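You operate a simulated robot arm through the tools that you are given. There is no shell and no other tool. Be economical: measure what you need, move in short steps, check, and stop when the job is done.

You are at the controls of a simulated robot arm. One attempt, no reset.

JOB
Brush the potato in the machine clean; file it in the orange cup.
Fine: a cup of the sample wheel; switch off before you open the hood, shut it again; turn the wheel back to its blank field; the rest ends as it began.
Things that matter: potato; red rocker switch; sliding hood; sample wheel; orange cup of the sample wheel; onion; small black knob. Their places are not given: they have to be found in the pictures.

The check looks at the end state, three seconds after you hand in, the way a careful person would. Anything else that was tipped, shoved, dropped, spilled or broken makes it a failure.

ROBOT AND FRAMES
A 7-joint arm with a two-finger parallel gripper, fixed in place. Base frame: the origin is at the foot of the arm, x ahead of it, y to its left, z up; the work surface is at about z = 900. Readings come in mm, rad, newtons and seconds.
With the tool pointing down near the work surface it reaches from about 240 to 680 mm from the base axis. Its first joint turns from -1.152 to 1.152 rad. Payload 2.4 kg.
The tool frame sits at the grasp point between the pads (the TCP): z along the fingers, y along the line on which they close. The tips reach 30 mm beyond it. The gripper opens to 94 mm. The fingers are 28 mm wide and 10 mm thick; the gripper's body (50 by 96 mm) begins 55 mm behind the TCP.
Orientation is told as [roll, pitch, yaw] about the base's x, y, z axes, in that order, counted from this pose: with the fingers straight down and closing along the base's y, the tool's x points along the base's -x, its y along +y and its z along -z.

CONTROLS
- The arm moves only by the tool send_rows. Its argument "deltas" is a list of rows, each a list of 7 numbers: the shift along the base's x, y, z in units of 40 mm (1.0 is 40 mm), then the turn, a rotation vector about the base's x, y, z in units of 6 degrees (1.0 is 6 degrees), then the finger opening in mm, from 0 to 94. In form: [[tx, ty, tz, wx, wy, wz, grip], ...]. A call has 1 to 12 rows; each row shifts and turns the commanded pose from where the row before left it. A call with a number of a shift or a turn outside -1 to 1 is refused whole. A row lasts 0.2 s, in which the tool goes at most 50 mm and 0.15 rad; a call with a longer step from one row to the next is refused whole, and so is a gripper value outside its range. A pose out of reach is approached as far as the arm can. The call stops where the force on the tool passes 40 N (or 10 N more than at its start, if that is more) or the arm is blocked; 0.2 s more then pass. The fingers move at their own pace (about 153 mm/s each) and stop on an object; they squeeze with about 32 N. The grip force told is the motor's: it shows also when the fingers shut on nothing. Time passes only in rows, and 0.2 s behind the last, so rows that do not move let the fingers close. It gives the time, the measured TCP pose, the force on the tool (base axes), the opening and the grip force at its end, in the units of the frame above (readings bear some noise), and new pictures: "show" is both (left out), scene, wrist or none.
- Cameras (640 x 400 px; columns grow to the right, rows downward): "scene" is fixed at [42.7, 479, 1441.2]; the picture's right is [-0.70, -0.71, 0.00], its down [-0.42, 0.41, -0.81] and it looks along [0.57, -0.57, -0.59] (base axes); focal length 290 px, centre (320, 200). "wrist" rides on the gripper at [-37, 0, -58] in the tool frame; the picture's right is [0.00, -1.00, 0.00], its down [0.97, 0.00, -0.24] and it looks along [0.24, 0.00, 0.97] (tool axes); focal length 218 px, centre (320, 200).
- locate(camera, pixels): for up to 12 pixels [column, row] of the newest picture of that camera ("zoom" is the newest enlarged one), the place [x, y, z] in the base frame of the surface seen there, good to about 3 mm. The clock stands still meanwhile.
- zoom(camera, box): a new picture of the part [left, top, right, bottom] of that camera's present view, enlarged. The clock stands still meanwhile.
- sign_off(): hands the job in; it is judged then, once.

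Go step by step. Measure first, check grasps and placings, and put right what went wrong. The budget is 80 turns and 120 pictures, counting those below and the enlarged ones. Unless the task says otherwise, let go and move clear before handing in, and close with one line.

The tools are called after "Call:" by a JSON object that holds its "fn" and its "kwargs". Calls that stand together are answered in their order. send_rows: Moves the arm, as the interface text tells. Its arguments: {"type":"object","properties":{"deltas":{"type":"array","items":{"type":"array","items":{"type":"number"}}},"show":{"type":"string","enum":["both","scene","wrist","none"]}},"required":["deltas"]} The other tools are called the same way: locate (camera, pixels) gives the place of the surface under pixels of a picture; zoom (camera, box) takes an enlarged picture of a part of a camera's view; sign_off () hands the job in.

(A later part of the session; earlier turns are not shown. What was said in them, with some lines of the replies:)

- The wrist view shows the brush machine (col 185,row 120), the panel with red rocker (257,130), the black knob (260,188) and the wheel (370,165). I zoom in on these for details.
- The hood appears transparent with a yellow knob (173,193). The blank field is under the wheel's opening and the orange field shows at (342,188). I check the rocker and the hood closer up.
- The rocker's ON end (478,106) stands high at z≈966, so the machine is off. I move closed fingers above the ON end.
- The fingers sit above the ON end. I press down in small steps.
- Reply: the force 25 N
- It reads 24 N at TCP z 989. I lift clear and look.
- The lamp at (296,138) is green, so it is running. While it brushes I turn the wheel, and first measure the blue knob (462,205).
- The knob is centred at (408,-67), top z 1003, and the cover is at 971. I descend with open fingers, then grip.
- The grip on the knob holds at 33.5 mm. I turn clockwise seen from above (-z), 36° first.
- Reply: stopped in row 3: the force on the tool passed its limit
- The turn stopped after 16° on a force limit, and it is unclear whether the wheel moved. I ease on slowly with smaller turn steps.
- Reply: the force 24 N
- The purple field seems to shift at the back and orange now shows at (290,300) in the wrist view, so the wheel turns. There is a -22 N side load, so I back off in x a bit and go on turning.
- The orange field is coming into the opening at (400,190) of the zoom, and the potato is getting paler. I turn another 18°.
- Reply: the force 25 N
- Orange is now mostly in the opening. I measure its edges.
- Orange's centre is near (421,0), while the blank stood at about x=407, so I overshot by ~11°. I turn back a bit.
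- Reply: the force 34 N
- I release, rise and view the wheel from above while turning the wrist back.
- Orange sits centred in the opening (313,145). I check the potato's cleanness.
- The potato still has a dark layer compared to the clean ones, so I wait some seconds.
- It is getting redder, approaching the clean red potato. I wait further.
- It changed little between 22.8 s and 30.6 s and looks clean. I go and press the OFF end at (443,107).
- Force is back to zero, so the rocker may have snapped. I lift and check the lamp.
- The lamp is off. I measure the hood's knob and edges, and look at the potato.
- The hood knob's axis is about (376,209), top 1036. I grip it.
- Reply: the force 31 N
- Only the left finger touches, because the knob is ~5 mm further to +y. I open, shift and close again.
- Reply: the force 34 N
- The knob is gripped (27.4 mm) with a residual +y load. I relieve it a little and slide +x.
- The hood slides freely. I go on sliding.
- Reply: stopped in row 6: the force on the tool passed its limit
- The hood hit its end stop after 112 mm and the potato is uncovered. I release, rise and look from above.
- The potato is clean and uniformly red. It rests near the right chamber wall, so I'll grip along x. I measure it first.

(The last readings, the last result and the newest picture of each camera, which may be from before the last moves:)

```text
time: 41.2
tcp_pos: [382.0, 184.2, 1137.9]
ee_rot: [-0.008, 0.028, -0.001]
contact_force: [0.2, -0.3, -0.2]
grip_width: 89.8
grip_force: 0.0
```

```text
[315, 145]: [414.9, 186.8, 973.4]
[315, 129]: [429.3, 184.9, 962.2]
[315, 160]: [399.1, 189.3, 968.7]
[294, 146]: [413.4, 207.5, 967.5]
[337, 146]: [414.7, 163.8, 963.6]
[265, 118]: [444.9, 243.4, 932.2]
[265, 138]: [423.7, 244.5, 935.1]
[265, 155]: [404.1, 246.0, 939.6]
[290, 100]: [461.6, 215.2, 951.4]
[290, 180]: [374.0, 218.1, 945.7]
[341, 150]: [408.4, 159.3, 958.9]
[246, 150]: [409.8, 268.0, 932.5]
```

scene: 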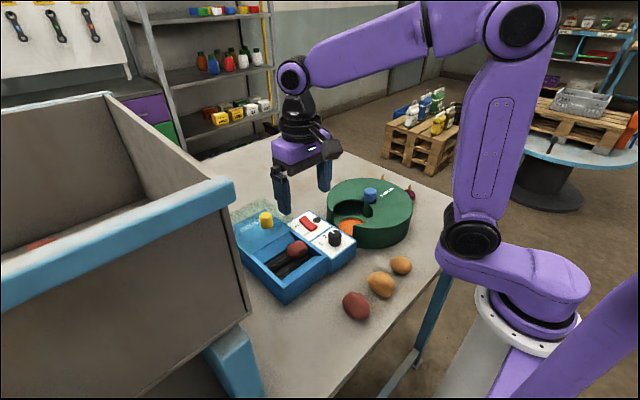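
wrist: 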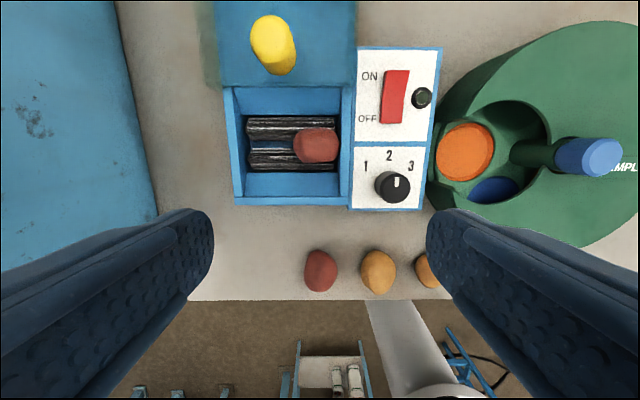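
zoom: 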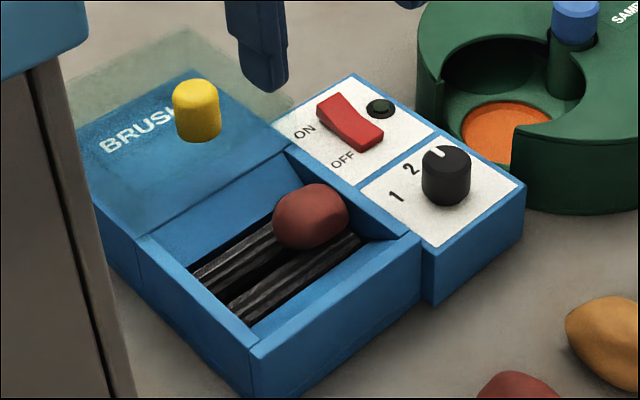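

Potato centre is ≈(414,186), z 935–974, about 38 mm across x. I turn the gripper +90° while moving over it.

Call:
{"fn": "send_rows", "kwargs": {"deltas": [[0.067, 0, 0, 0, -0.26, 0, 60], [0.067, 0, 0, 0, 0, 1.0, 60], [0.067, 0, 0, 0, 0, 1.0, 60], [0.067, 0, 0, 0, 0, 1.0, 60], [0.067, 0, 0, 0, 0, 1.0, 60], [0.067, 0, 0, 0, 0, 1.0, 60], [0.067, 0, 0, 0, 0, 1.0, 60], [0.067, 0, 0, 0, 0, 1.0, 60], [0.067, 0, 0, 0, 0, 1.0, 60], [0.067, 0, 0, 0, 0, 1.0, 60], [0.067, 0, 0, 0, 0, 1.0, 60], [0.067, 0, 0, 0, 0, 1.0, 60]], "show": "none"}}

Call:
{"fn": "send_rows", "kwargs": {"deltas": [[0, 0, -0.3, 0, 0, 1.0, 60], [0, 0.03, -0.4, 0, 0, 1.0, 60], [0, 0.03, -0.4, 0, 0, 1.0, 60], [0, 0, -0.5, 0, 0, 1.0, 60], [0, 0, -0.3, 0, 0, 0, 60], [0, 0, 0, 0, 0, 0, 60]]}}

```text
time: 43.8
tcp_pos: [415.4, 183.8, 1139.0]
ee_rot: [-0.007, 0.003, 1.153]
contact_force: [-0.3, 0.3, -0.1]
grip_width: 59.9
grip_force: 0.0
```

```text
time: 45.2
tcp_pos: [415.1, 185.8, 1062.5]
ee_rot: [-0.005, 0.001, 1.57]
contact_force: [-0.3, 0.8, 0.4]
grip_width: 59.8
grip_force: 0.0
```

scene: 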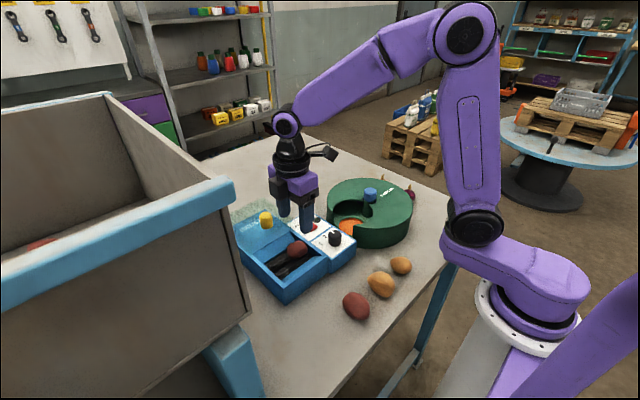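
wrist: 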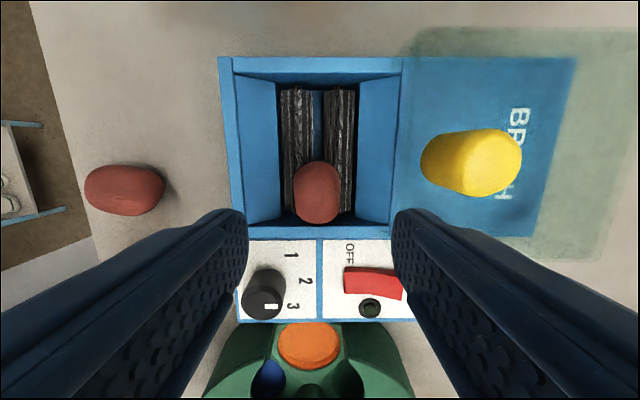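

The fingers straddle the potato symmetrically. I go down and close.

Call:
{"fn": "send_rows", "kwargs": {"deltas": [[0, 0, -0.6, 0, 0, 0, 60], [0, 0, -0.6, 0, 0, 0, 60], [0, 0, -0.5, 0, 0, 0, 58], [0, 0, -0.4, 0, 0, 0, 58], [0, 0, 0, 0, 0, 0, 58], [0, 0, 0, 0, 0, 0, 25], [0, 0, 0, 0, 0, 0, 25], [0, 0, 0, 0, 0, 0, 25]]}}

```text
time: 47.0
tcp_pos: [415.5, 186.2, 978.5]
ee_rot: [-0.006, 0.001, 1.567]
contact_force: [-0.3, -0.9, -0.1]
grip_width: 34.2
grip_force: 32.0
```

scene: 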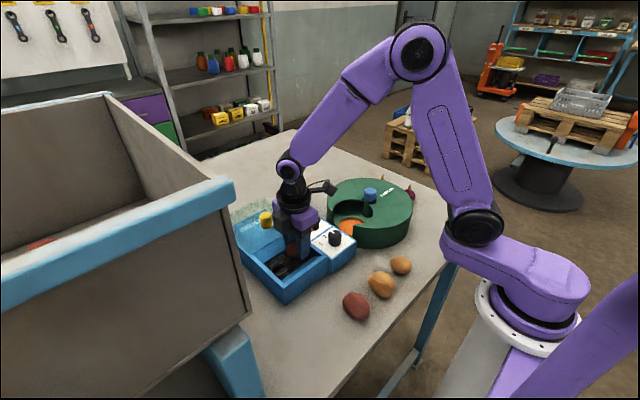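
wrist: 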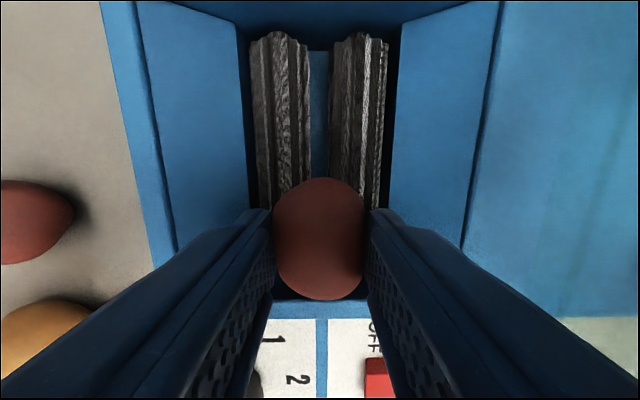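

Gripped at 34 mm. I lift slowly and carry it above the orange cup (405,-2).

Call:
{"fn": "send_rows", "kwargs": {"deltas": [[0, 0, 0.3, 0, 0, 0, 25], [0, 0, 0.5, 0, 0, 0, 25], [0, 0, 0.8, 0, 0, 0, 25], [0, 0, 0.8, 0, 0, 0, 25], [-0.03, -0.6, 0.2, 0, 0, 0, 25], [-0.03, -0.9, 0, 0, 0, 0, 25], [-0.04, -0.9, 0, 0, 0, 0, 25], [-0.04, -0.9, 0, 0, 0, 0, 25], [-0.04, -0.9, 0, 0, 0, 0, 25], [-0.04, -0.5, 0, 0, 0, 0, 25], [0, 0, 0, 0, 0, 0, 25]]}}

Call:
{"fn": "zoom", "kwargs": {"camera": "scene", "box": [280, 100, 430, 260]}}

```text
time: 49.4
tcp_pos: [406.9, -3.2, 1083.5]
ee_rot: [-0.008, 0.002, 1.569]
contact_force: [-0.5, -0.5, 0.3]
grip_width: 25.2
grip_force: 0.0
```

scene: 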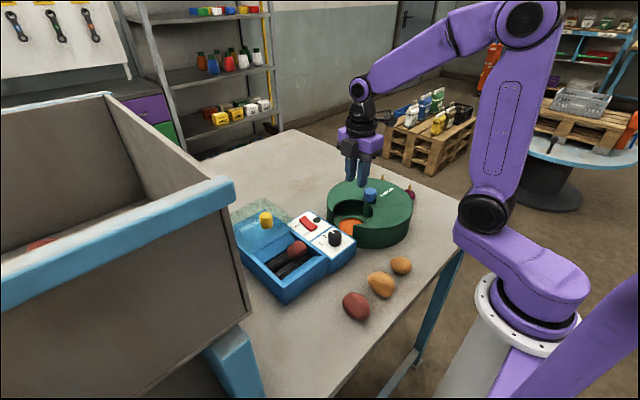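
wrist: 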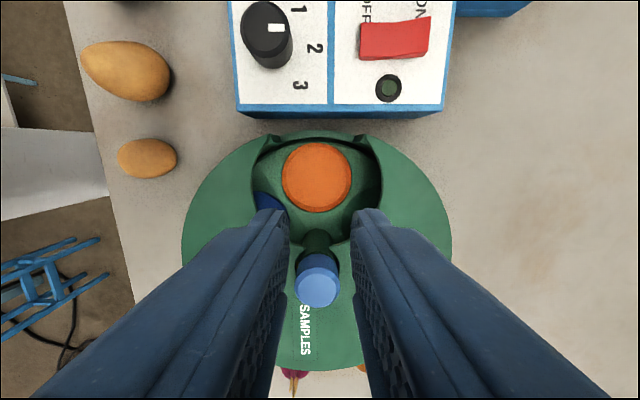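

```text
2.50 times, centred on (355, 180) of scene
```

zoom: 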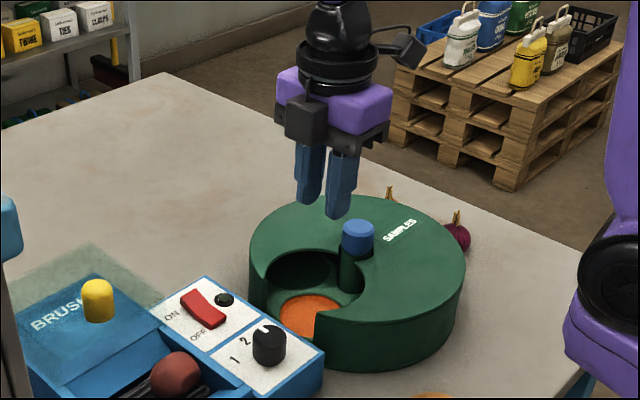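

The potato slipped out and is still in the chamber, gripped too high. I return for a lower grasp and measure it again.

Call:
{"fn": "send_rows", "kwargs": {"deltas": [[0.02, 0.9, 0, 0, 0, 0, 60], [0.03, 0.9, 0, 0, 0, 0, 60], [0.03, 0.9, 0, 0, 0, 0, 60], [0.03, 0.9, 0, 0, 0, 0, 60], [0.03, 0.9, 0, 0, 0, 0, 60], [0, 0, 0, 0, 0, 0, 60]]}}

Call:
{"fn": "zoom", "kwargs": {"camera": "scene", "box": [255, 215, 335, 285]}}

```text
time: 50.8
tcp_pos: [412.3, 178.5, 1082.5]
ee_rot: [-0.007, 0.003, 1.57]
contact_force: [-1.1, -0.1, 0.1]
grip_width: 60.0
grip_force: 0.1
```

scene: 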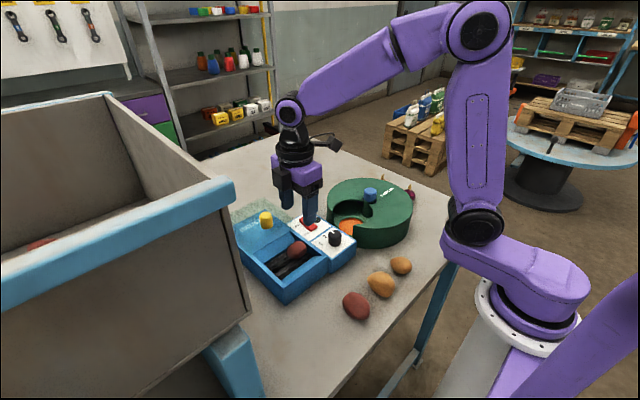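
wrist: 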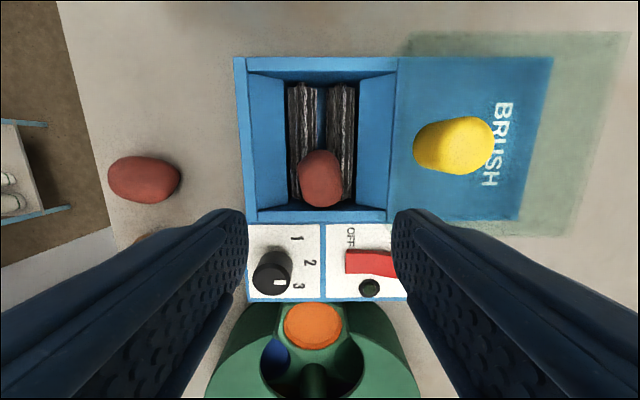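

```text
5.71 times, centred on (295, 250) of scene
```

zoom: 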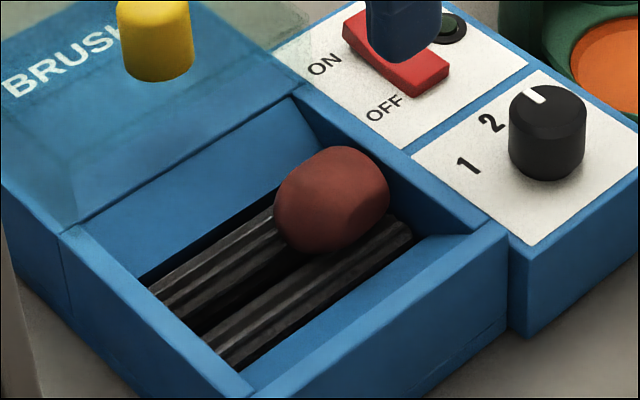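

Call:
{"fn": "locate", "kwargs": {"camera": "wrist", "pixels": [[321, 178], [302, 178], [340, 178], [321, 152], [321, 203], [296, 115], [340, 115], [291, 170], [354, 170], [284, 170], [362, 170], [275, 170]]}}

Call:
{"fn": "locate", "kwargs": {"camera": "zoom", "pixels": [[330, 155], [300, 235], [355, 235], [280, 190], [385, 200], [330, 200]]}}

```text
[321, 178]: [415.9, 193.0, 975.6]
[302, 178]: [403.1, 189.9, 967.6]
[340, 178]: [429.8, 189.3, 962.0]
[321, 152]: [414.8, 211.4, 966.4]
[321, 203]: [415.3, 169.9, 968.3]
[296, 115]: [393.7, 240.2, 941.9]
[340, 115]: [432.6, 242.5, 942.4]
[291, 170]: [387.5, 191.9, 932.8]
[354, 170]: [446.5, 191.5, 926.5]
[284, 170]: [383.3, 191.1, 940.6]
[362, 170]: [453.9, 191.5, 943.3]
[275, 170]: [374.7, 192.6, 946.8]
```

```text
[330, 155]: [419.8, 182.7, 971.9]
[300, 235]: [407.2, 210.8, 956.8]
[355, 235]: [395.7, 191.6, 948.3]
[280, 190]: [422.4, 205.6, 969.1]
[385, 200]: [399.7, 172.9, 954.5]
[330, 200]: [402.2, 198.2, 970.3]
```

Potato centre is now ≈(415.5,191), top 976, and roller crests are at ≈942. I grip centred with tips at ≈944 and full closing command, then lift slowly.

Call:
{"fn": "send_rows", "kwargs": {"deltas": [[0.08, 0.3, -0.5, 0, 0, 0, 50], [0, 0, -0.7, 0, 0, 0, 49], [0, 0, -0.7, 0, 0, 0, 48], [0, 0, -0.5, 0, 0, 0, 48], [0, 0, -0.2, 0, 0, 0, 48], [0, 0, -0.1, 0, 0, 0, 48], [0, 0, 0, 0, 0, 0, 48], [0, 0, 0, 0, 0, 0, 0], [0, 0, 0, 0, 0, 0, 0], [0, 0, 0, 0, 0, 0, 0], [0, 0, 0, 0, 0, 0, 0]], "show": "wrist"}}

Call:
{"fn": "zoom", "kwargs": {"camera": "scene", "box": [255, 195, 345, 285]}}

```text
time: 53.2
tcp_pos: [416.3, 189.7, 973.9]
ee_rot: [-0.008, 0.002, 1.571]
contact_force: [-0.3, 0.4, 0.3]
grip_width: 34.4
grip_force: 32.1
```

wrist: 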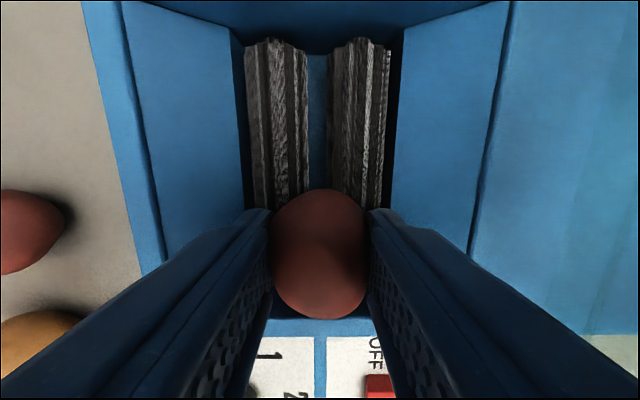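

```text
4.44 times, centred on (300, 240) of scene
```

zoom: 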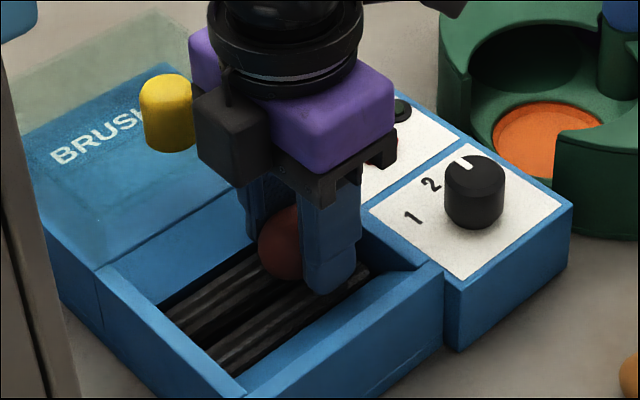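

The potato is held at 34.4 mm between the pads. I lift slowly.

Call:
{"fn": "send_rows", "kwargs": {"deltas": [[0, 0, 0.1, 0, 0, 0, 0], [0, 0, 0.2, 0, 0, 0, 0], [0, 0, 0.2, 0, 0, 0, 0], [0, 0, 0.3, 0, 0, 0, 0], [0, 0, 0.3, 0, 0, 0, 0]], "show": "wrist"}}

```text
time: 54.4
tcp_pos: [415.3, 190.3, 1018.5]
ee_rot: [-0.007, 0.001, 1.568]
contact_force: [0.7, 0.7, -0.6]
grip_width: 34.2
grip_force: 32.4
```

wrist: 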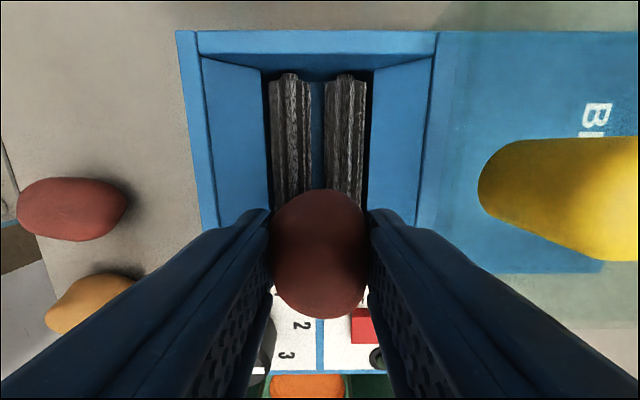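

It holds. I lift further and carry gently.

Call:
{"fn": "send_rows", "kwargs": {"deltas": [[0, 0, 0.4, 0, 0, 0, 0], [0, 0, 0.4, 0, 0, 0, 0], [-0.02, -0.3, 0.2, 0, 0, 0, 0], [-0.03, -0.5, 0, 0, 0, 0, 0], [-0.03, -0.6, 0, 0, 0, 0, 0], [-0.03, -0.6, 0, 0, 0, 0, 0], [-0.03, -0.6, 0, 0, 0, 0, 0], [-0.03, -0.6, 0, 0, 0, 0, 0], [-0.03, -0.6, 0, 0, 0, 0, 0], [-0.03, -0.5, 0, 0, 0, 0, 0], [-0.02, -0.4, 0, 0, 0, 0, 0], [0, -0.11, 0, 0, 0, 0, 0]]}}

```text
time: 57.0
tcp_pos: [406.3, -2.0, 1059.7]
ee_rot: [-0.006, 0.002, 1.569]
contact_force: [0.9, 1.0, -0.3]
grip_width: 34.7
grip_force: 31.5
```

scene: 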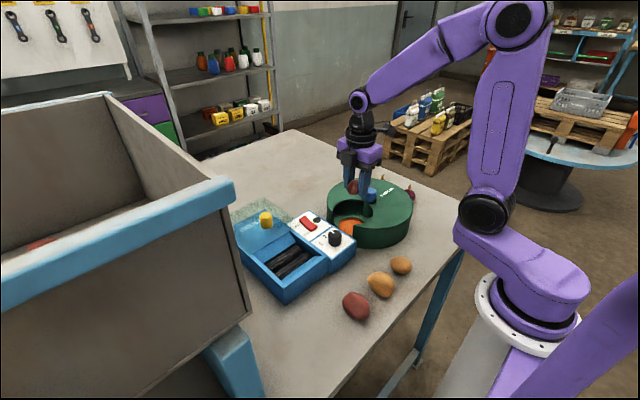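
wrist: 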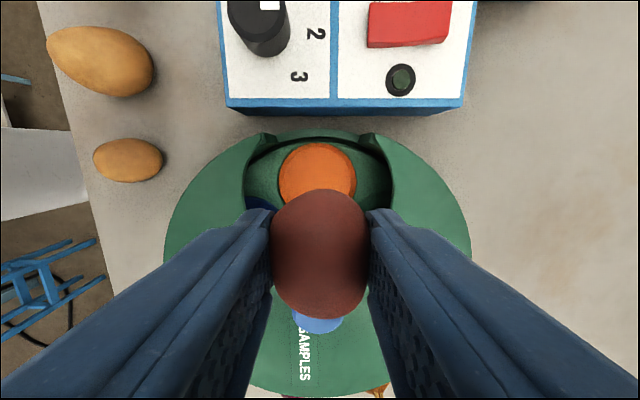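

The potato hangs over the cup and the finger clearance is good. I lower slowly towards the floor (z≈912).

Call:
{"fn": "send_rows", "kwargs": {"deltas": [[0, 0.05, -0.5, 0, 0, 0, 0], [0, 0, -0.5, 0, 0, 0, 0], [0, 0, -0.5, 0, 0, 0, 0], [0, 0, -0.4, 0, 0, 0, 0], [0, 0, -0.3, 0, 0, 0, 0], [0, 0, -0.1, 0, 0, 0, 0], [0, 0, -0.1, 0, 0, 0, 0]]}}

Call:
{"fn": "zoom", "kwargs": {"camera": "scene", "box": [310, 140, 430, 260]}}

```text
time: 58.6
tcp_pos: [404.4, -0.4, 963.6]
ee_rot: [-0.007, 0.001, 1.568]
contact_force: [0.5, 0.3, -0.7]
grip_width: 34.6
grip_force: 32.2
```

scene: 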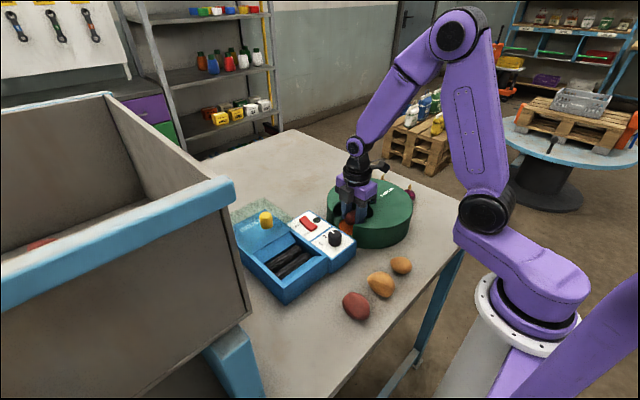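
wrist: 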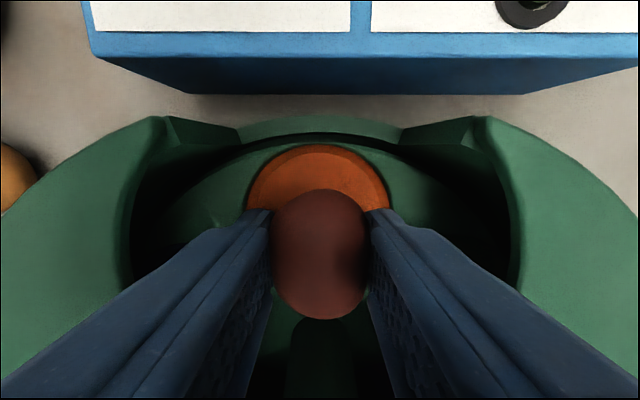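

```text
3.33 times, centred on (370, 200) of scene
```

zoom: 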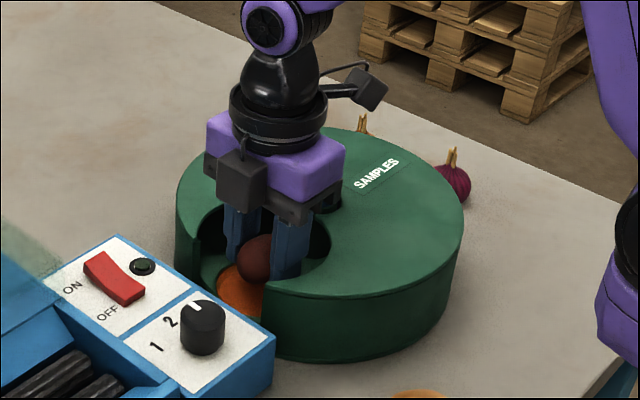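

It is still free of contact. I lower another ~10 mm, watching the force.

Call:
{"fn": "send_rows", "kwargs": {"deltas": [[0, 0, -0.08, 0, 0, 0, 0], [0, 0, -0.08, 0, 0, 0, 0], [0, 0, -0.06, 0, 0, 0, 0], [0, 0, 0, 0, 0, 0, 0]], "show": "none"}}

```text
time: 59.6
tcp_pos: [404.0, -0.4, 954.9]
ee_rot: [-0.004, 0.003, 1.571]
contact_force: [-0.3, -0.8, -0.9]
grip_width: 34.1
grip_force: 31.9
```

Call:
{"fn": "send_rows", "kwargs": {"deltas": [[0, 0, -0.04, 0, 0, 0, 0], [0, 0, -0.04, 0, 0, 0, 0], [0, 0, 0, 0, 0, 0, 0]], "show": "none"}}

Call:
{"fn": "zoom", "kwargs": {"camera": "wrist", "box": [200, 100, 440, 340]}}

```text
time: 60.4
tcp_pos: [405.1, -1.4, 951.6]
ee_rot: [-0.008, 0.0, 1.569]
contact_force: [-0.6, -0.5, 0.1]
grip_width: 34.5
grip_force: 31.9
```

```text
1.67 times, centred on (320, 220) of wrist
```

zoom: 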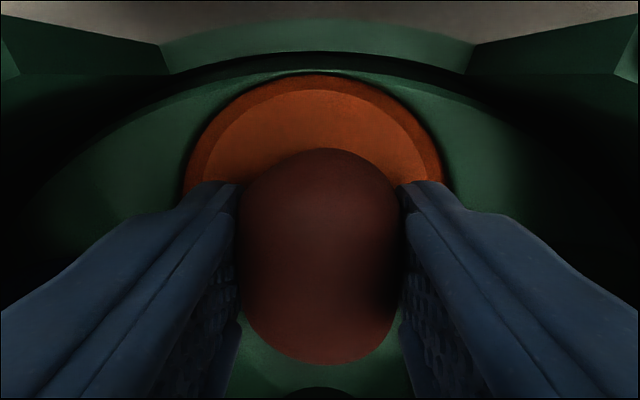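

Still no contact. I check the potato's position relative to the cup.

Call:
{"fn": "locate", "kwargs": {"camera": "zoom", "pixels": [[320, 80], [320, 110], [320, 155], [320, 200], [320, 250], [320, 355], [320, 372], [200, 165], [430, 165], [270, 370]]}}

```text
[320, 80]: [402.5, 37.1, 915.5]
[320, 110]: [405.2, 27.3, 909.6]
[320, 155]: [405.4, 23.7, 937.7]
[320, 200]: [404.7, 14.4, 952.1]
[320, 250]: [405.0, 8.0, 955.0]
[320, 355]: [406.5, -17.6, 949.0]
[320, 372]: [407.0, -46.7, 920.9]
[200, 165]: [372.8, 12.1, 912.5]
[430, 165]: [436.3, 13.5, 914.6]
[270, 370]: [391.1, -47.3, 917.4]
```

The potato is centred (y 24..-20) with its bottom just a few mm above the floor. I open slightly and rise.

Call:
{"fn": "send_rows", "kwargs": {"deltas": [[0, 0, -0.03, 0, 0, 0, 33], [0, 0, 0, 0, 0, 0, 38], [0, 0, 0, 0, 0, 0, 44], [0, 0, 0, 0, 0, 0, 46], [0, 0, 0.3, 0, 0, 0, 48], [0, 0, 0.5, 0, 0, 0, 50], [0, 0, 0.8, 0, 0, 0, 50], [0, 0.3, 1, 0, 0, 0, 50], [0, 0.3, 0.6, 0, 0, 0, 50], [0, 0, 0, 0, 0, 0, 50]]}}

Call:
{"fn": "zoom", "kwargs": {"camera": "scene", "box": [320, 165, 420, 255]}}

```text
time: 62.6
tcp_pos: [407.5, 22.7, 1079.1]
ee_rot: [-0.006, 0.001, 1.569]
contact_force: [-0.6, -0.2, 0.7]
grip_width: 50.1
grip_force: 0.0
```

scene: 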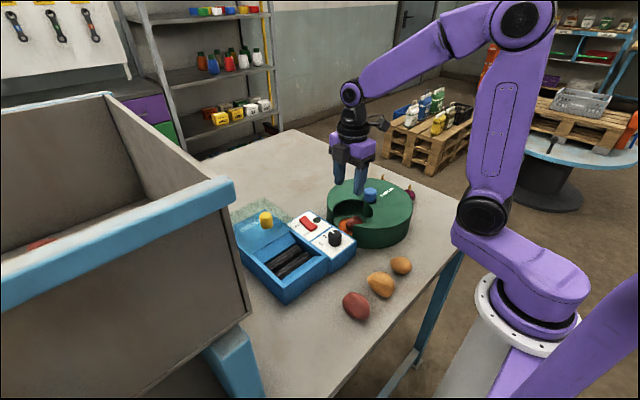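
wrist: 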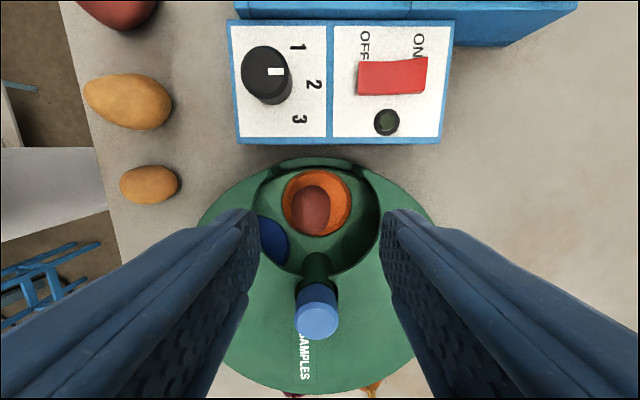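

```text
4.44 times, centred on (370, 210) of scene
```

zoom: 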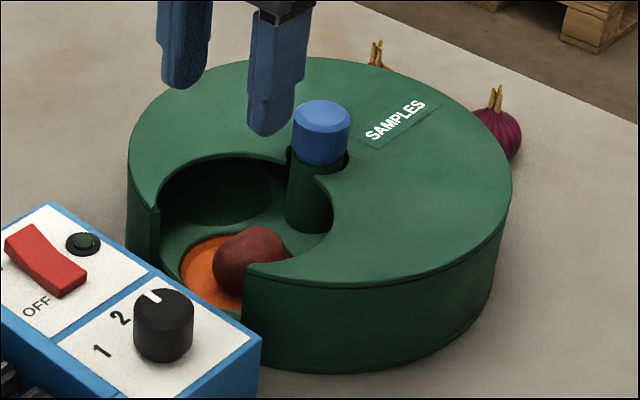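

The potato lies in the orange cup (wrist (310,205)). Next I turn the wrist back to 0 yaw above the blue knob, so I can turn the wheel back +72°.

Call:
{"fn": "send_rows", "kwargs": {"deltas": [[0, -0.19, 0, 0, 0, -1, 70], [0, -0.19, 0, 0, 0, -1, 70], [0, -0.19, 0, 0, 0, -1, 70], [0, -0.19, 0, 0, 0, -1, 70], [0, -0.19, 0, 0, 0, -1, 70], [0, -0.19, 0, 0, 0, -1, 70], [0, -0.19, 0, 0, 0, -1, 70], [0, -0.19, 0, 0, 0, -1, 70], [0, -0.19, 0, 0, 0, -1, 70], [0, -0.19, 0, 0, 0, -1, 70], [0, -0.19, 0, 0, 0, -1, 70], [0, -0.19, 0, 0, 0, -1, 70]], "show": "none"}}

Call:
{"fn": "send_rows", "kwargs": {"deltas": [[0, 0, 0, 0, 0, -1, 70], [0, 0, 0, 0, 0, -1, 70], [0, 0, 0, 0, 0, -1, 70], [0, 0, 0, 0, 0, 0, 70]], "show": "wrist"}}

```text
time: 65.2
tcp_pos: [405.9, -68.4, 1077.6]
ee_rot: [-0.006, 0.001, 0.31]
contact_force: [0.7, 0.4, 0.1]
grip_width: 70.1
grip_force: 0.0
```

```text
time: 66.2
tcp_pos: [406.4, -68.1, 1078.7]
ee_rot: [-0.006, 0.001, -0.003]
contact_force: [0.1, 0.2, 0.0]
grip_width: 69.9
grip_force: 0.0
```

wrist: 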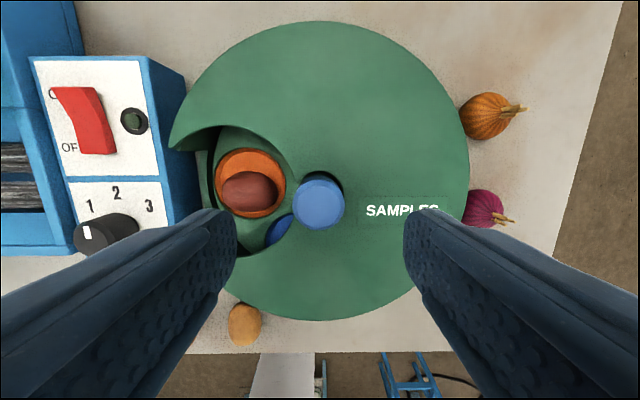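

Knob centred. I descend to 1009 and grip.

Call:
{"fn": "send_rows", "kwargs": {"deltas": [[0.03, 0, -0.6, 0, 0, 0, 70], [0, 0, -0.6, 0, 0, 0, 70], [0, 0, -0.54, 0, 0, 0, 70], [0, 0, 0, 0, 0, 0, 60], [0, 0, 0, 0, 0, 0, 25], [0, 0, 0, 0, 0, 0, 25], [0, 0, 0, 0, 0, 0, 25]], "show": "none"}}

Call:
{"fn": "send_rows", "kwargs": {"deltas": [[0, 0, 0, 0, 0, 0.4, 25], [0, 0, 0, 0, 0, 0.5, 25], [0, 0, 0, 0, 0, 0.5, 25], [0, 0, 0, 0, 0, 0.5, 25], [0, 0, 0, 0, 0, 0.5, 25], [0, 0, 0, 0, 0, 0.5, 25], [0, 0, 0, 0, 0, 0.5, 25]]}}

Call:
{"fn": "zoom", "kwargs": {"camera": "scene", "box": [320, 165, 420, 255]}}

```text
time: 67.8
tcp_pos: [408.7, -66.7, 1006.1]
ee_rot: [-0.006, 0.001, -0.002]
contact_force: [0.7, 4.6, -9.1]
grip_width: 33.7
grip_force: 45.0
```

```text
time: 68.8
tcp_pos: [407.1, -66.9, 1007.6]
ee_rot: [-0.007, 0.003, 0.182]
contact_force: [7.1, 0.1, -8.1]
grip_width: 33.9
grip_force: 45.2
stopped in row 4: the force on the tool passed its limit (the readings are from after the stop); the commanded pose is now the measured one
```

scene: 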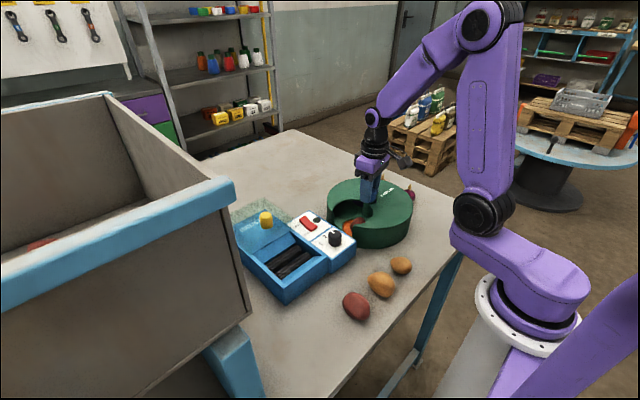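
wrist: 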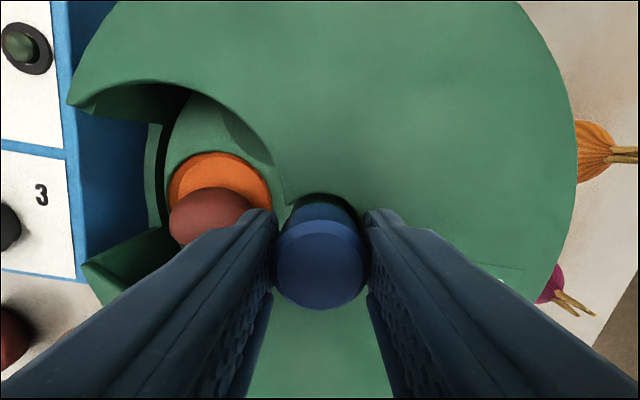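

```text
4.44 times, centred on (370, 210) of scene
```

zoom: 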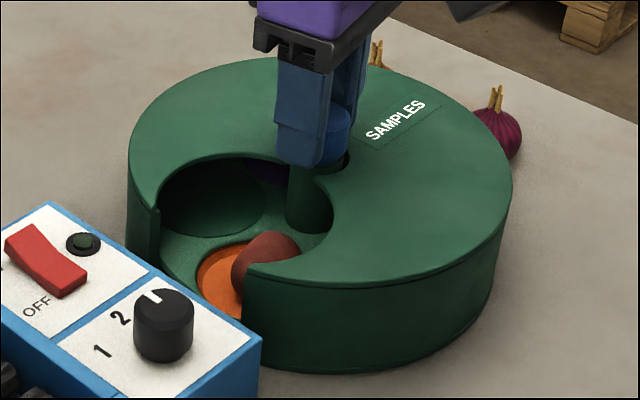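

The wheel turns with orange moving back. I continue in small steps.

Call:
{"fn": "send_rows", "kwargs": {"deltas": [[0, 0, 0, 0, 0, 0.3, 25], [0, 0, 0, 0, 0, 0.4, 25], [0, 0, 0, 0, 0, 0.5, 25], [0, 0, 0, 0, 0, 0.5, 25], [0, 0, 0, 0, 0, 0.5, 25], [0, 0, 0, 0, 0, 0.5, 25], [0, 0, 0, 0, 0, 0.5, 25], [0, 0, 0, 0, 0, 0.5, 25], [0, 0, 0, 0, 0, 0.5, 25], [0, 0, 0, 0, 0, 0.5, 25], [0, 0, 0, 0, 0, 0.5, 25], [0, 0, 0, 0, 0, 0.5, 25]], "show": "none"}}

Call:
{"fn": "zoom", "kwargs": {"camera": "scene", "box": [320, 165, 420, 255]}}

```text
time: 71.4
tcp_pos: [405.9, -66.5, 1007.6]
ee_rot: [-0.003, 0.004, 0.781]
contact_force: [4.7, 18.4, -14.6]
grip_width: 33.8
grip_force: 44.5
```

```text
4.44 times, centred on (370, 210) of scene
```

zoom: 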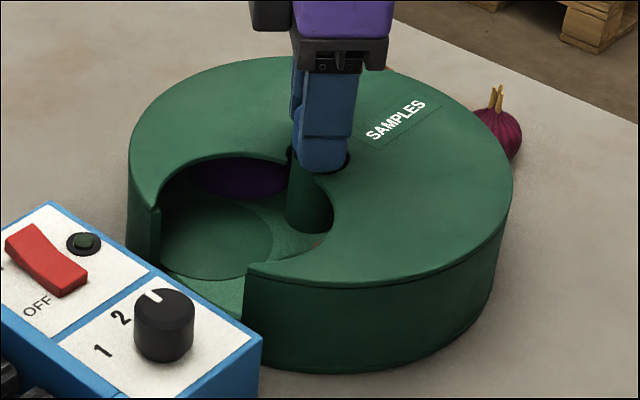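

The blank field is nearly back. I measure its edges.

Call:
{"fn": "locate", "kwargs": {"camera": "zoom", "pixels": [[162, 228], [271, 240], [215, 278], [215, 201], [245, 270], [250, 210], [180, 260], [238, 182]]}}

```text
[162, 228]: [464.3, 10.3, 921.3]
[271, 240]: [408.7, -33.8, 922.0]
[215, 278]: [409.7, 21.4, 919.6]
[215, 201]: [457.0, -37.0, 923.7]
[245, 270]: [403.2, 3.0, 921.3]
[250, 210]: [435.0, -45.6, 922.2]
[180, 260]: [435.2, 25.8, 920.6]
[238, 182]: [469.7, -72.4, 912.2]
```

The blank's centre is ≈(434,-10), about 24° short. I turn a further 24°.

Call:
{"fn": "send_rows", "kwargs": {"deltas": [[0, 0, 0, 0, 0, 0.4, 25], [0, 0, 0, 0, 0, 0.5, 25], [0, 0, 0, 0, 0, 0.5, 25], [0, 0, 0, 0, 0, 0.5, 25], [0, 0, 0, 0, 0, 0.5, 25], [0, 0, 0, 0, 0, 0.5, 25], [0, 0, 0, 0, 0, 0.5, 25], [0, 0, 0, 0, 0, 0.5, 25], [0, 0, 0, 0, 0, 0.2, 25], [0, 0, 0, 0, 0, 0, 25]], "show": "none"}}

Call:
{"fn": "zoom", "kwargs": {"camera": "scene", "box": [320, 165, 420, 255]}}

```text
time: 73.6
tcp_pos: [405.2, -65.8, 1008.0]
ee_rot: [-0.002, 0.001, 1.211]
contact_force: [-9.1, 28.2, -12.2]
grip_width: 33.6
grip_force: 45.0
```

```text
4.44 times, centred on (370, 210) of scene
```

zoom: 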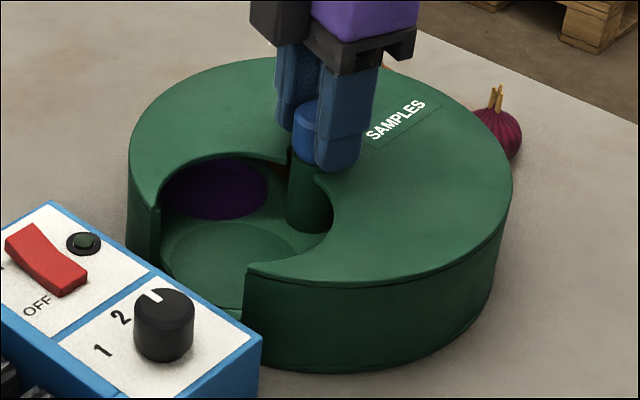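

The purple field at (346,208) matches the start picture exactly. I release, rise and look from above.

Call:
{"fn": "send_rows", "kwargs": {"deltas": [[0, 0, 0, 0, 0, 0, 45], [0, 0, 0, 0, 0, 0, 70], [0, 0, 0.5, 0, 0, 0, 70], [0, 0, 1, 0, 0, -1, 70], [-0.2, 0.3, 0.9, 0, 0, -1, 70], [-0.3, 0.4, 0.9, 0, 0, -1, 70], [-0.3, 0.4, 0.3, 0, 0, -1, 50], [0, 0, 0, 0, 0, -1, 20], [0, 0, 0, 0, 0, -1, 10], [0, 0, 0, 0, 0, -1, 10], [0, 0, 0, 0, 0, -1, 10], [0, 0, 0, 0, 0, -1, 10]], "show": "none"}}

Call:
{"fn": "send_rows", "kwargs": {"deltas": [[0, 0, 0, 0, 0, -1, 10], [0, 0, 0, 0, 0, -1, 10], [0, 0, 0, 0, 0, -0.57, 10], [0, 0, 0, 0, 0, 0, 10]]}}

Call:
{"fn": "zoom", "kwargs": {"camera": "wrist", "box": [230, 0, 520, 240]}}

```text
time: 76.2
tcp_pos: [375.6, -23.8, 1151.0]
ee_rot: [-0.007, 0.003, 0.263]
contact_force: [-0.5, 0.4, -0.9]
grip_width: 10.0
grip_force: 0.2
```

```text
time: 77.2
tcp_pos: [374.2, -23.2, 1151.5]
ee_rot: [-0.007, 0.004, -0.005]
contact_force: [0.5, -0.2, 0.2]
grip_width: 9.8
grip_force: 0.0
```

scene: 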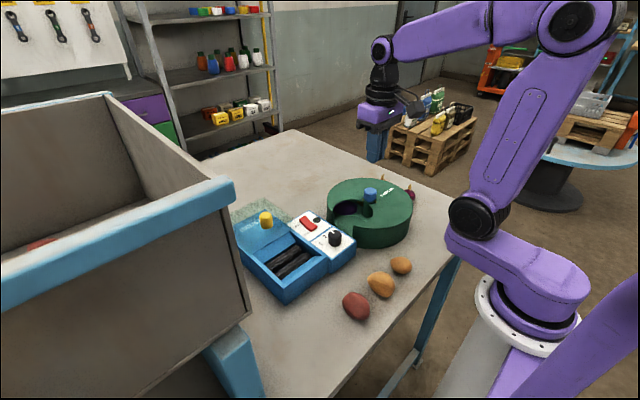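
wrist: 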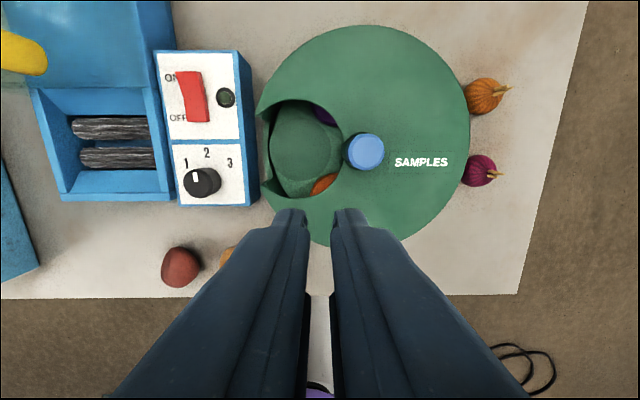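

```text
1.67 times, centred on (375, 120) of wrist
```

zoom: 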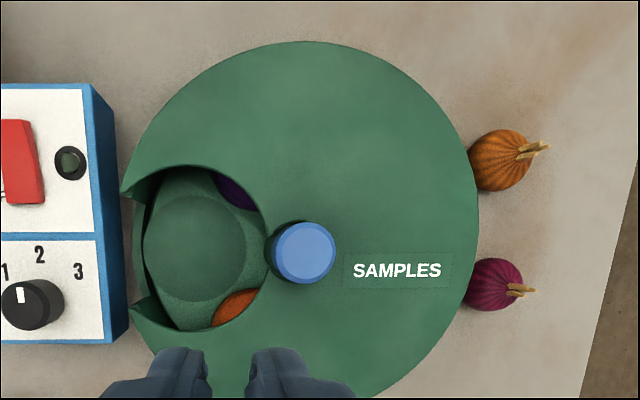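

The blank field is centred just as at the start. On the way to the hood I take an oblique look into the orange cup.

Call:
{"fn": "send_rows", "kwargs": {"deltas": [[0.53, 0.65, -0.5, 0, 0, 0, 10], [0.53, 0.65, -0.5, 0, 0, 0, 10], [0.53, 0.65, -0.5, 0, 0, 0, 10], [0.53, 0.65, -0.6, 0, 0, 0, 10], [0.53, 0.65, -0.6, 0, 0, 0, 10], [0, 0, 0, 0, 0, 0, 10]]}}

Call:
{"fn": "zoom", "kwargs": {"camera": "wrist", "box": [380, 200, 640, 400]}}

```text
time: 78.6
tcp_pos: [479.9, 109.2, 1042.1]
ee_rot: [-0.008, 0.003, -0.003]
contact_force: [-0.1, -0.3, -0.2]
grip_width: 9.8
grip_force: 0.1
```

scene: 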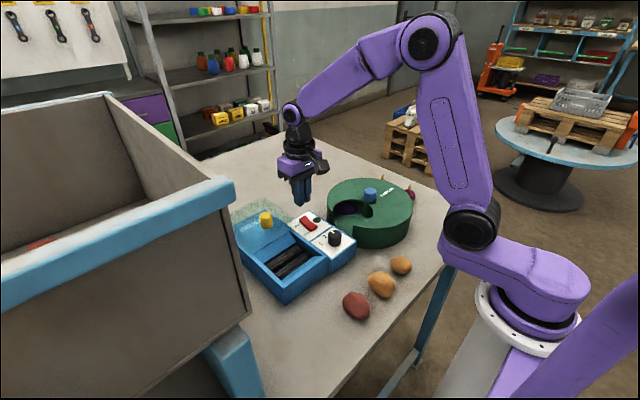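
wrist: 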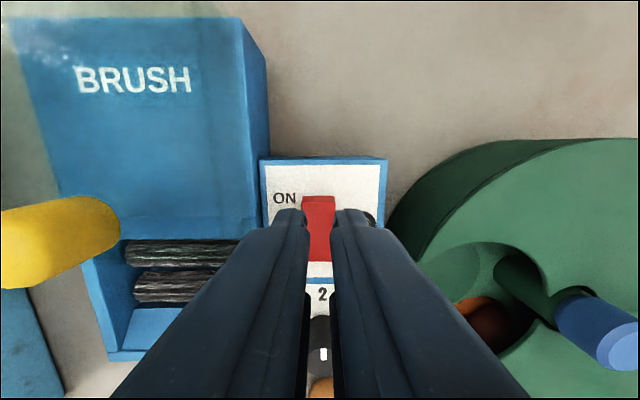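

```text
2.00 times, centred on (510, 300) of wrist
```

zoom: 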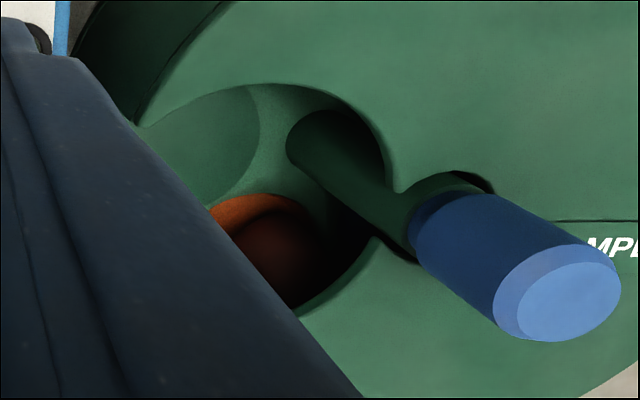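

The potato sits in the orange cup under the cover. Now the hood knob: I rise, move above it and measure.

Call:
{"fn": "send_rows", "kwargs": {"deltas": [[0, 0, 0.8, 0, 0, 0, 30], [0, 0.6, 0.6, 0, 0, 0, 60], [0, 0.7, 0, 0, 0, 0, 60], [-0.2, 0.7, 0, 0, 0, 0, 60], [-0.2, 0.65, 0, 0, 0, 0, 60], [0, 0, 0, 0, 0, 0, 60]], "show": "wrist"}}

Call:
{"fn": "locate", "kwargs": {"camera": "scene", "pixels": [[265, 214], [265, 222]]}}

```text
time: 80.0
tcp_pos: [466.3, 214.2, 1098.7]
ee_rot: [-0.007, 0.001, -0.005]
contact_force: [0.5, -0.6, -0.4]
grip_width: 60.0
grip_force: 0.0
```

wrist: 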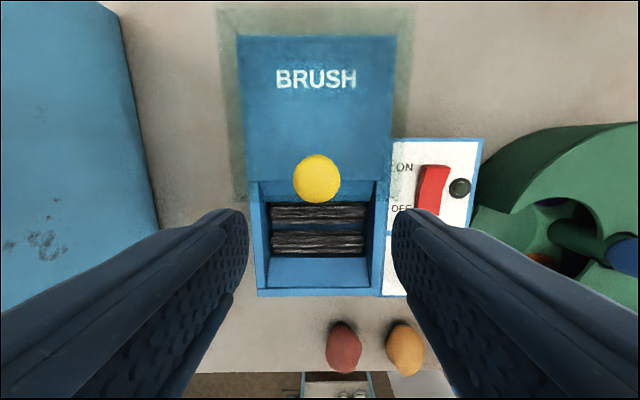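

```text
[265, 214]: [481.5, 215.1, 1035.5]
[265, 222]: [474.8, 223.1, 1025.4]
```

The knob is centred in y, and its x is ≈487. I descend and grip.

Call:
{"fn": "send_rows", "kwargs": {"deltas": [[0.25, 0.02, -0.3, 0, 0, 0, 60], [0.26, 0, -0.5, 0, 0, 0, 60], [0, 0, -0.5, 0, 0, 0, 60], [0, 0, -0.26, 0, 0, 0, 60], [0, 0, 0, 0, 0, 0, 60], [0, 0, 0, 0, 0, 0, 20], [0, 0, 0, 0, 0, 0, 20], [0, 0, 0, 0, 0, 0, 20]], "show": "wrist"}}

```text
time: 81.8
tcp_pos: [484.1, 214.9, 1035.8]
ee_rot: [-0.006, 0.001, -0.004]
contact_force: [-1.4, 10.1, -9.4]
grip_width: 27.4
grip_force: 45.0
```

wrist: 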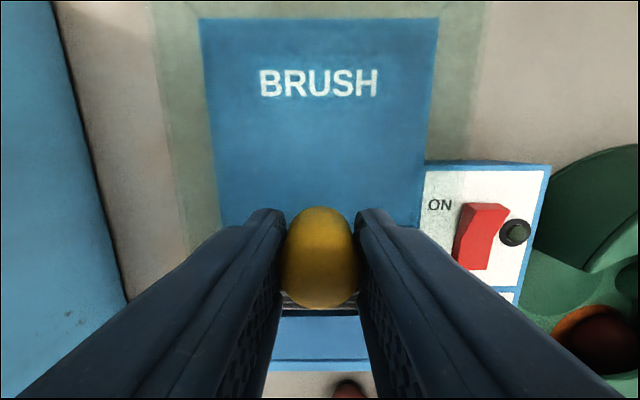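

Gripped. I slide back −x.

Call:
{"fn": "send_rows", "kwargs": {"deltas": [[-0.2, 0, 0, 0, 0, 0, 20], [-0.4, 0, 0, 0, 0, 0, 20], [-0.4, 0, 0, 0, 0, 0, 20], [-0.4, 0, 0, 0, 0, 0, 20], [-0.4, 0, 0, 0, 0, 0, 20], [-0.4, 0, 0, 0, 0, 0, 20], [-0.3, 0, 0, 0, 0, 0, 20], [-0.2, 0, 0, 0, 0, 0, 20], [-0.1, 0, 0, 0, 0, 0, 20], [0, 0, 0, 0, 0, 0, 20]]}}

```text
time: 82.7
tcp_pos: [442.7, 214.2, 1036.2]
ee_rot: [-0.004, 0.007, -0.002]
contact_force: [0.1, 2.1, -4.8]
grip_width: 27.7
grip_force: 45.1
stopped in row 4: the force on the tool passed its limit (the readings are from after the stop); the commanded pose is now the measured one
```

scene: 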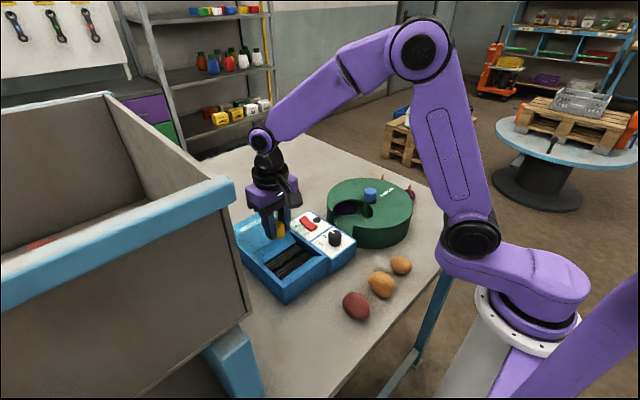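
wrist: 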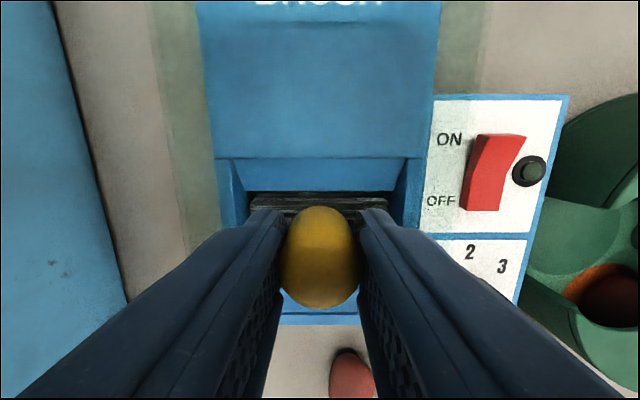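

A force peak stopped it halfway, with no obstacle visible. I continue more slowly.

Call:
{"fn": "send_rows", "kwargs": {"deltas": [[-0.1, 0, 0, 0, 0, 0, 20], [-0.2, 0, 0, 0, 0, 0, 20], [-0.2, 0, 0, 0, 0, 0, 20], [-0.2, 0, 0, 0, 0, 0, 20], [-0.2, 0, 0, 0, 0, 0, 20], [-0.2, 0, 0, 0, 0, 0, 20], [-0.2, 0, 0, 0, 0, 0, 20], [-0.2, 0, 0, 0, 0, 0, 20], [-0.15, 0, 0, 0, 0, 0, 20], [-0.1, 0, 0, 0, 0, 0, 20], [0, 0, 0, 0, 0, 0, 20]]}}

```text
time: 85.1
tcp_pos: [374.8, 214.9, 1037.0]
ee_rot: [0.0, -0.007, -0.004]
contact_force: [33.0, 3.4, -13.8]
grip_width: 27.6
grip_force: 44.7
```

scene: 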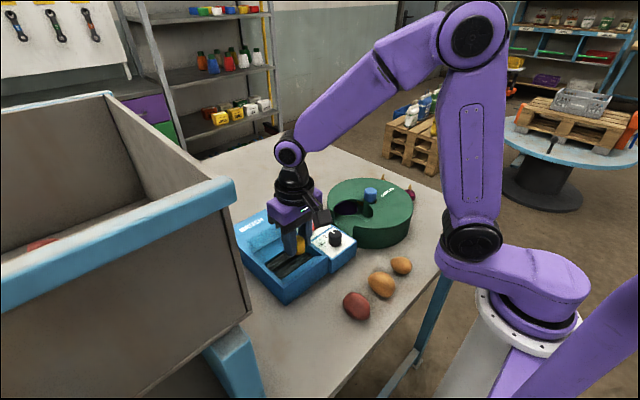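
wrist: 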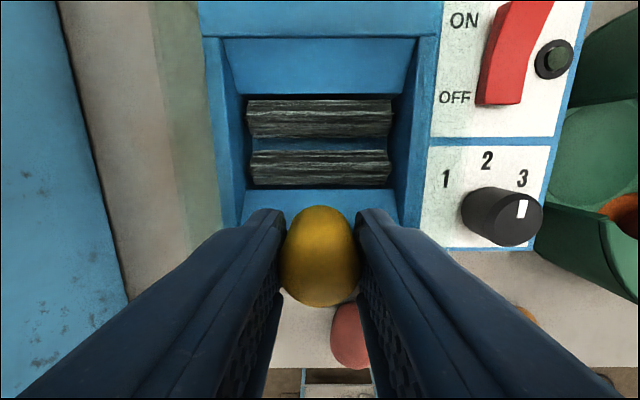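

It presses on the end stop (33 N) at x≈375, the closed position. I release and rise.

Call:
{"fn": "send_rows", "kwargs": {"deltas": [[0, 0, 0, 0, 0, 0, 45], [0, 0, 0, 0, 0, 0, 60], [0, 0, 0.5, 0, 0, 0, 60], [0, 0, 1, 0, 0, 0, 60], [0, -0.5, 1, 0, 0, 0, 60], [0, -0.9, 0.8, 0, 0, 0, 80], [0.1, -0.9, 0.8, 0, 0, 0, 94], [0.2, -0.9, 0.6, 0, 0, 0, 94], [0.2, -0.9, 0.5, 0, 0, 0, 94], [0, 0, 0, 0, 0, 0, 94]]}}

Call:
{"fn": "zoom", "kwargs": {"camera": "scene", "box": [220, 160, 430, 330]}}

Call:
{"fn": "locate", "kwargs": {"camera": "scene", "pixels": [[297, 241], [297, 248], [304, 218], [312, 228]]}}

```text
time: 87.3
tcp_pos: [393.0, 49.8, 1244.0]
ee_rot: [-0.006, 0.005, -0.002]
contact_force: [-0.6, 0.4, 0.0]
grip_width: 93.9
grip_force: 0.0
```

scene: 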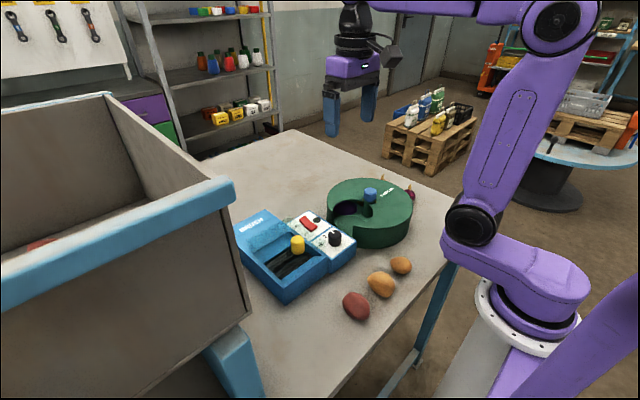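
wrist: 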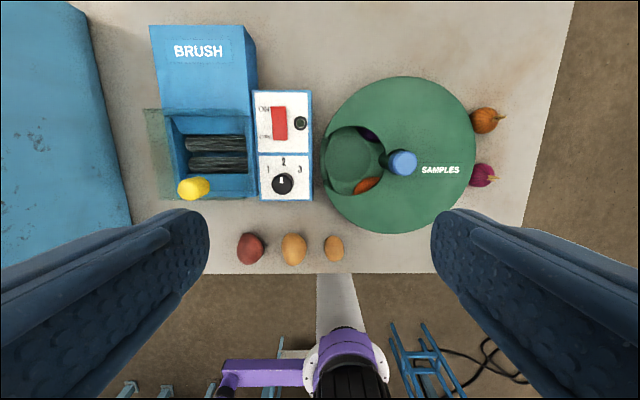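

```text
2.35 times, centred on (325, 245) of scene
```

zoom: 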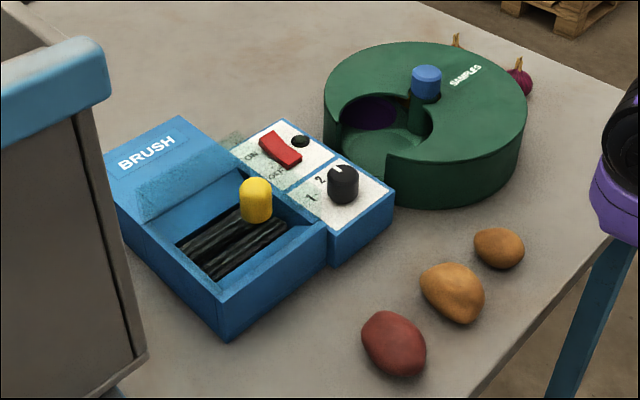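

```text
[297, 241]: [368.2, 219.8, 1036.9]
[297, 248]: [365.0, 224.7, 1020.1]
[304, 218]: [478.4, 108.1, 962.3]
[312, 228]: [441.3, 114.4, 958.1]
```

The scene matches the start: hood knob (256,200 in the zoom), rocker off with the lamp dark, black knob at 2, blank field showing, potatoes and onions unmoved. The potato is in the orange cup, so I hand in.

Call:
{"fn": "sign_off", "kwargs": {}}

```text
The job is handed in.
```

The potato is brushed clean and sits in the orange cup. The machine is off, the hood is shut, the wheel is back on its blank field, and everything else looks as it did at the start. My first grasp slipped, but the potato stayed in the machine and the second grasp held.
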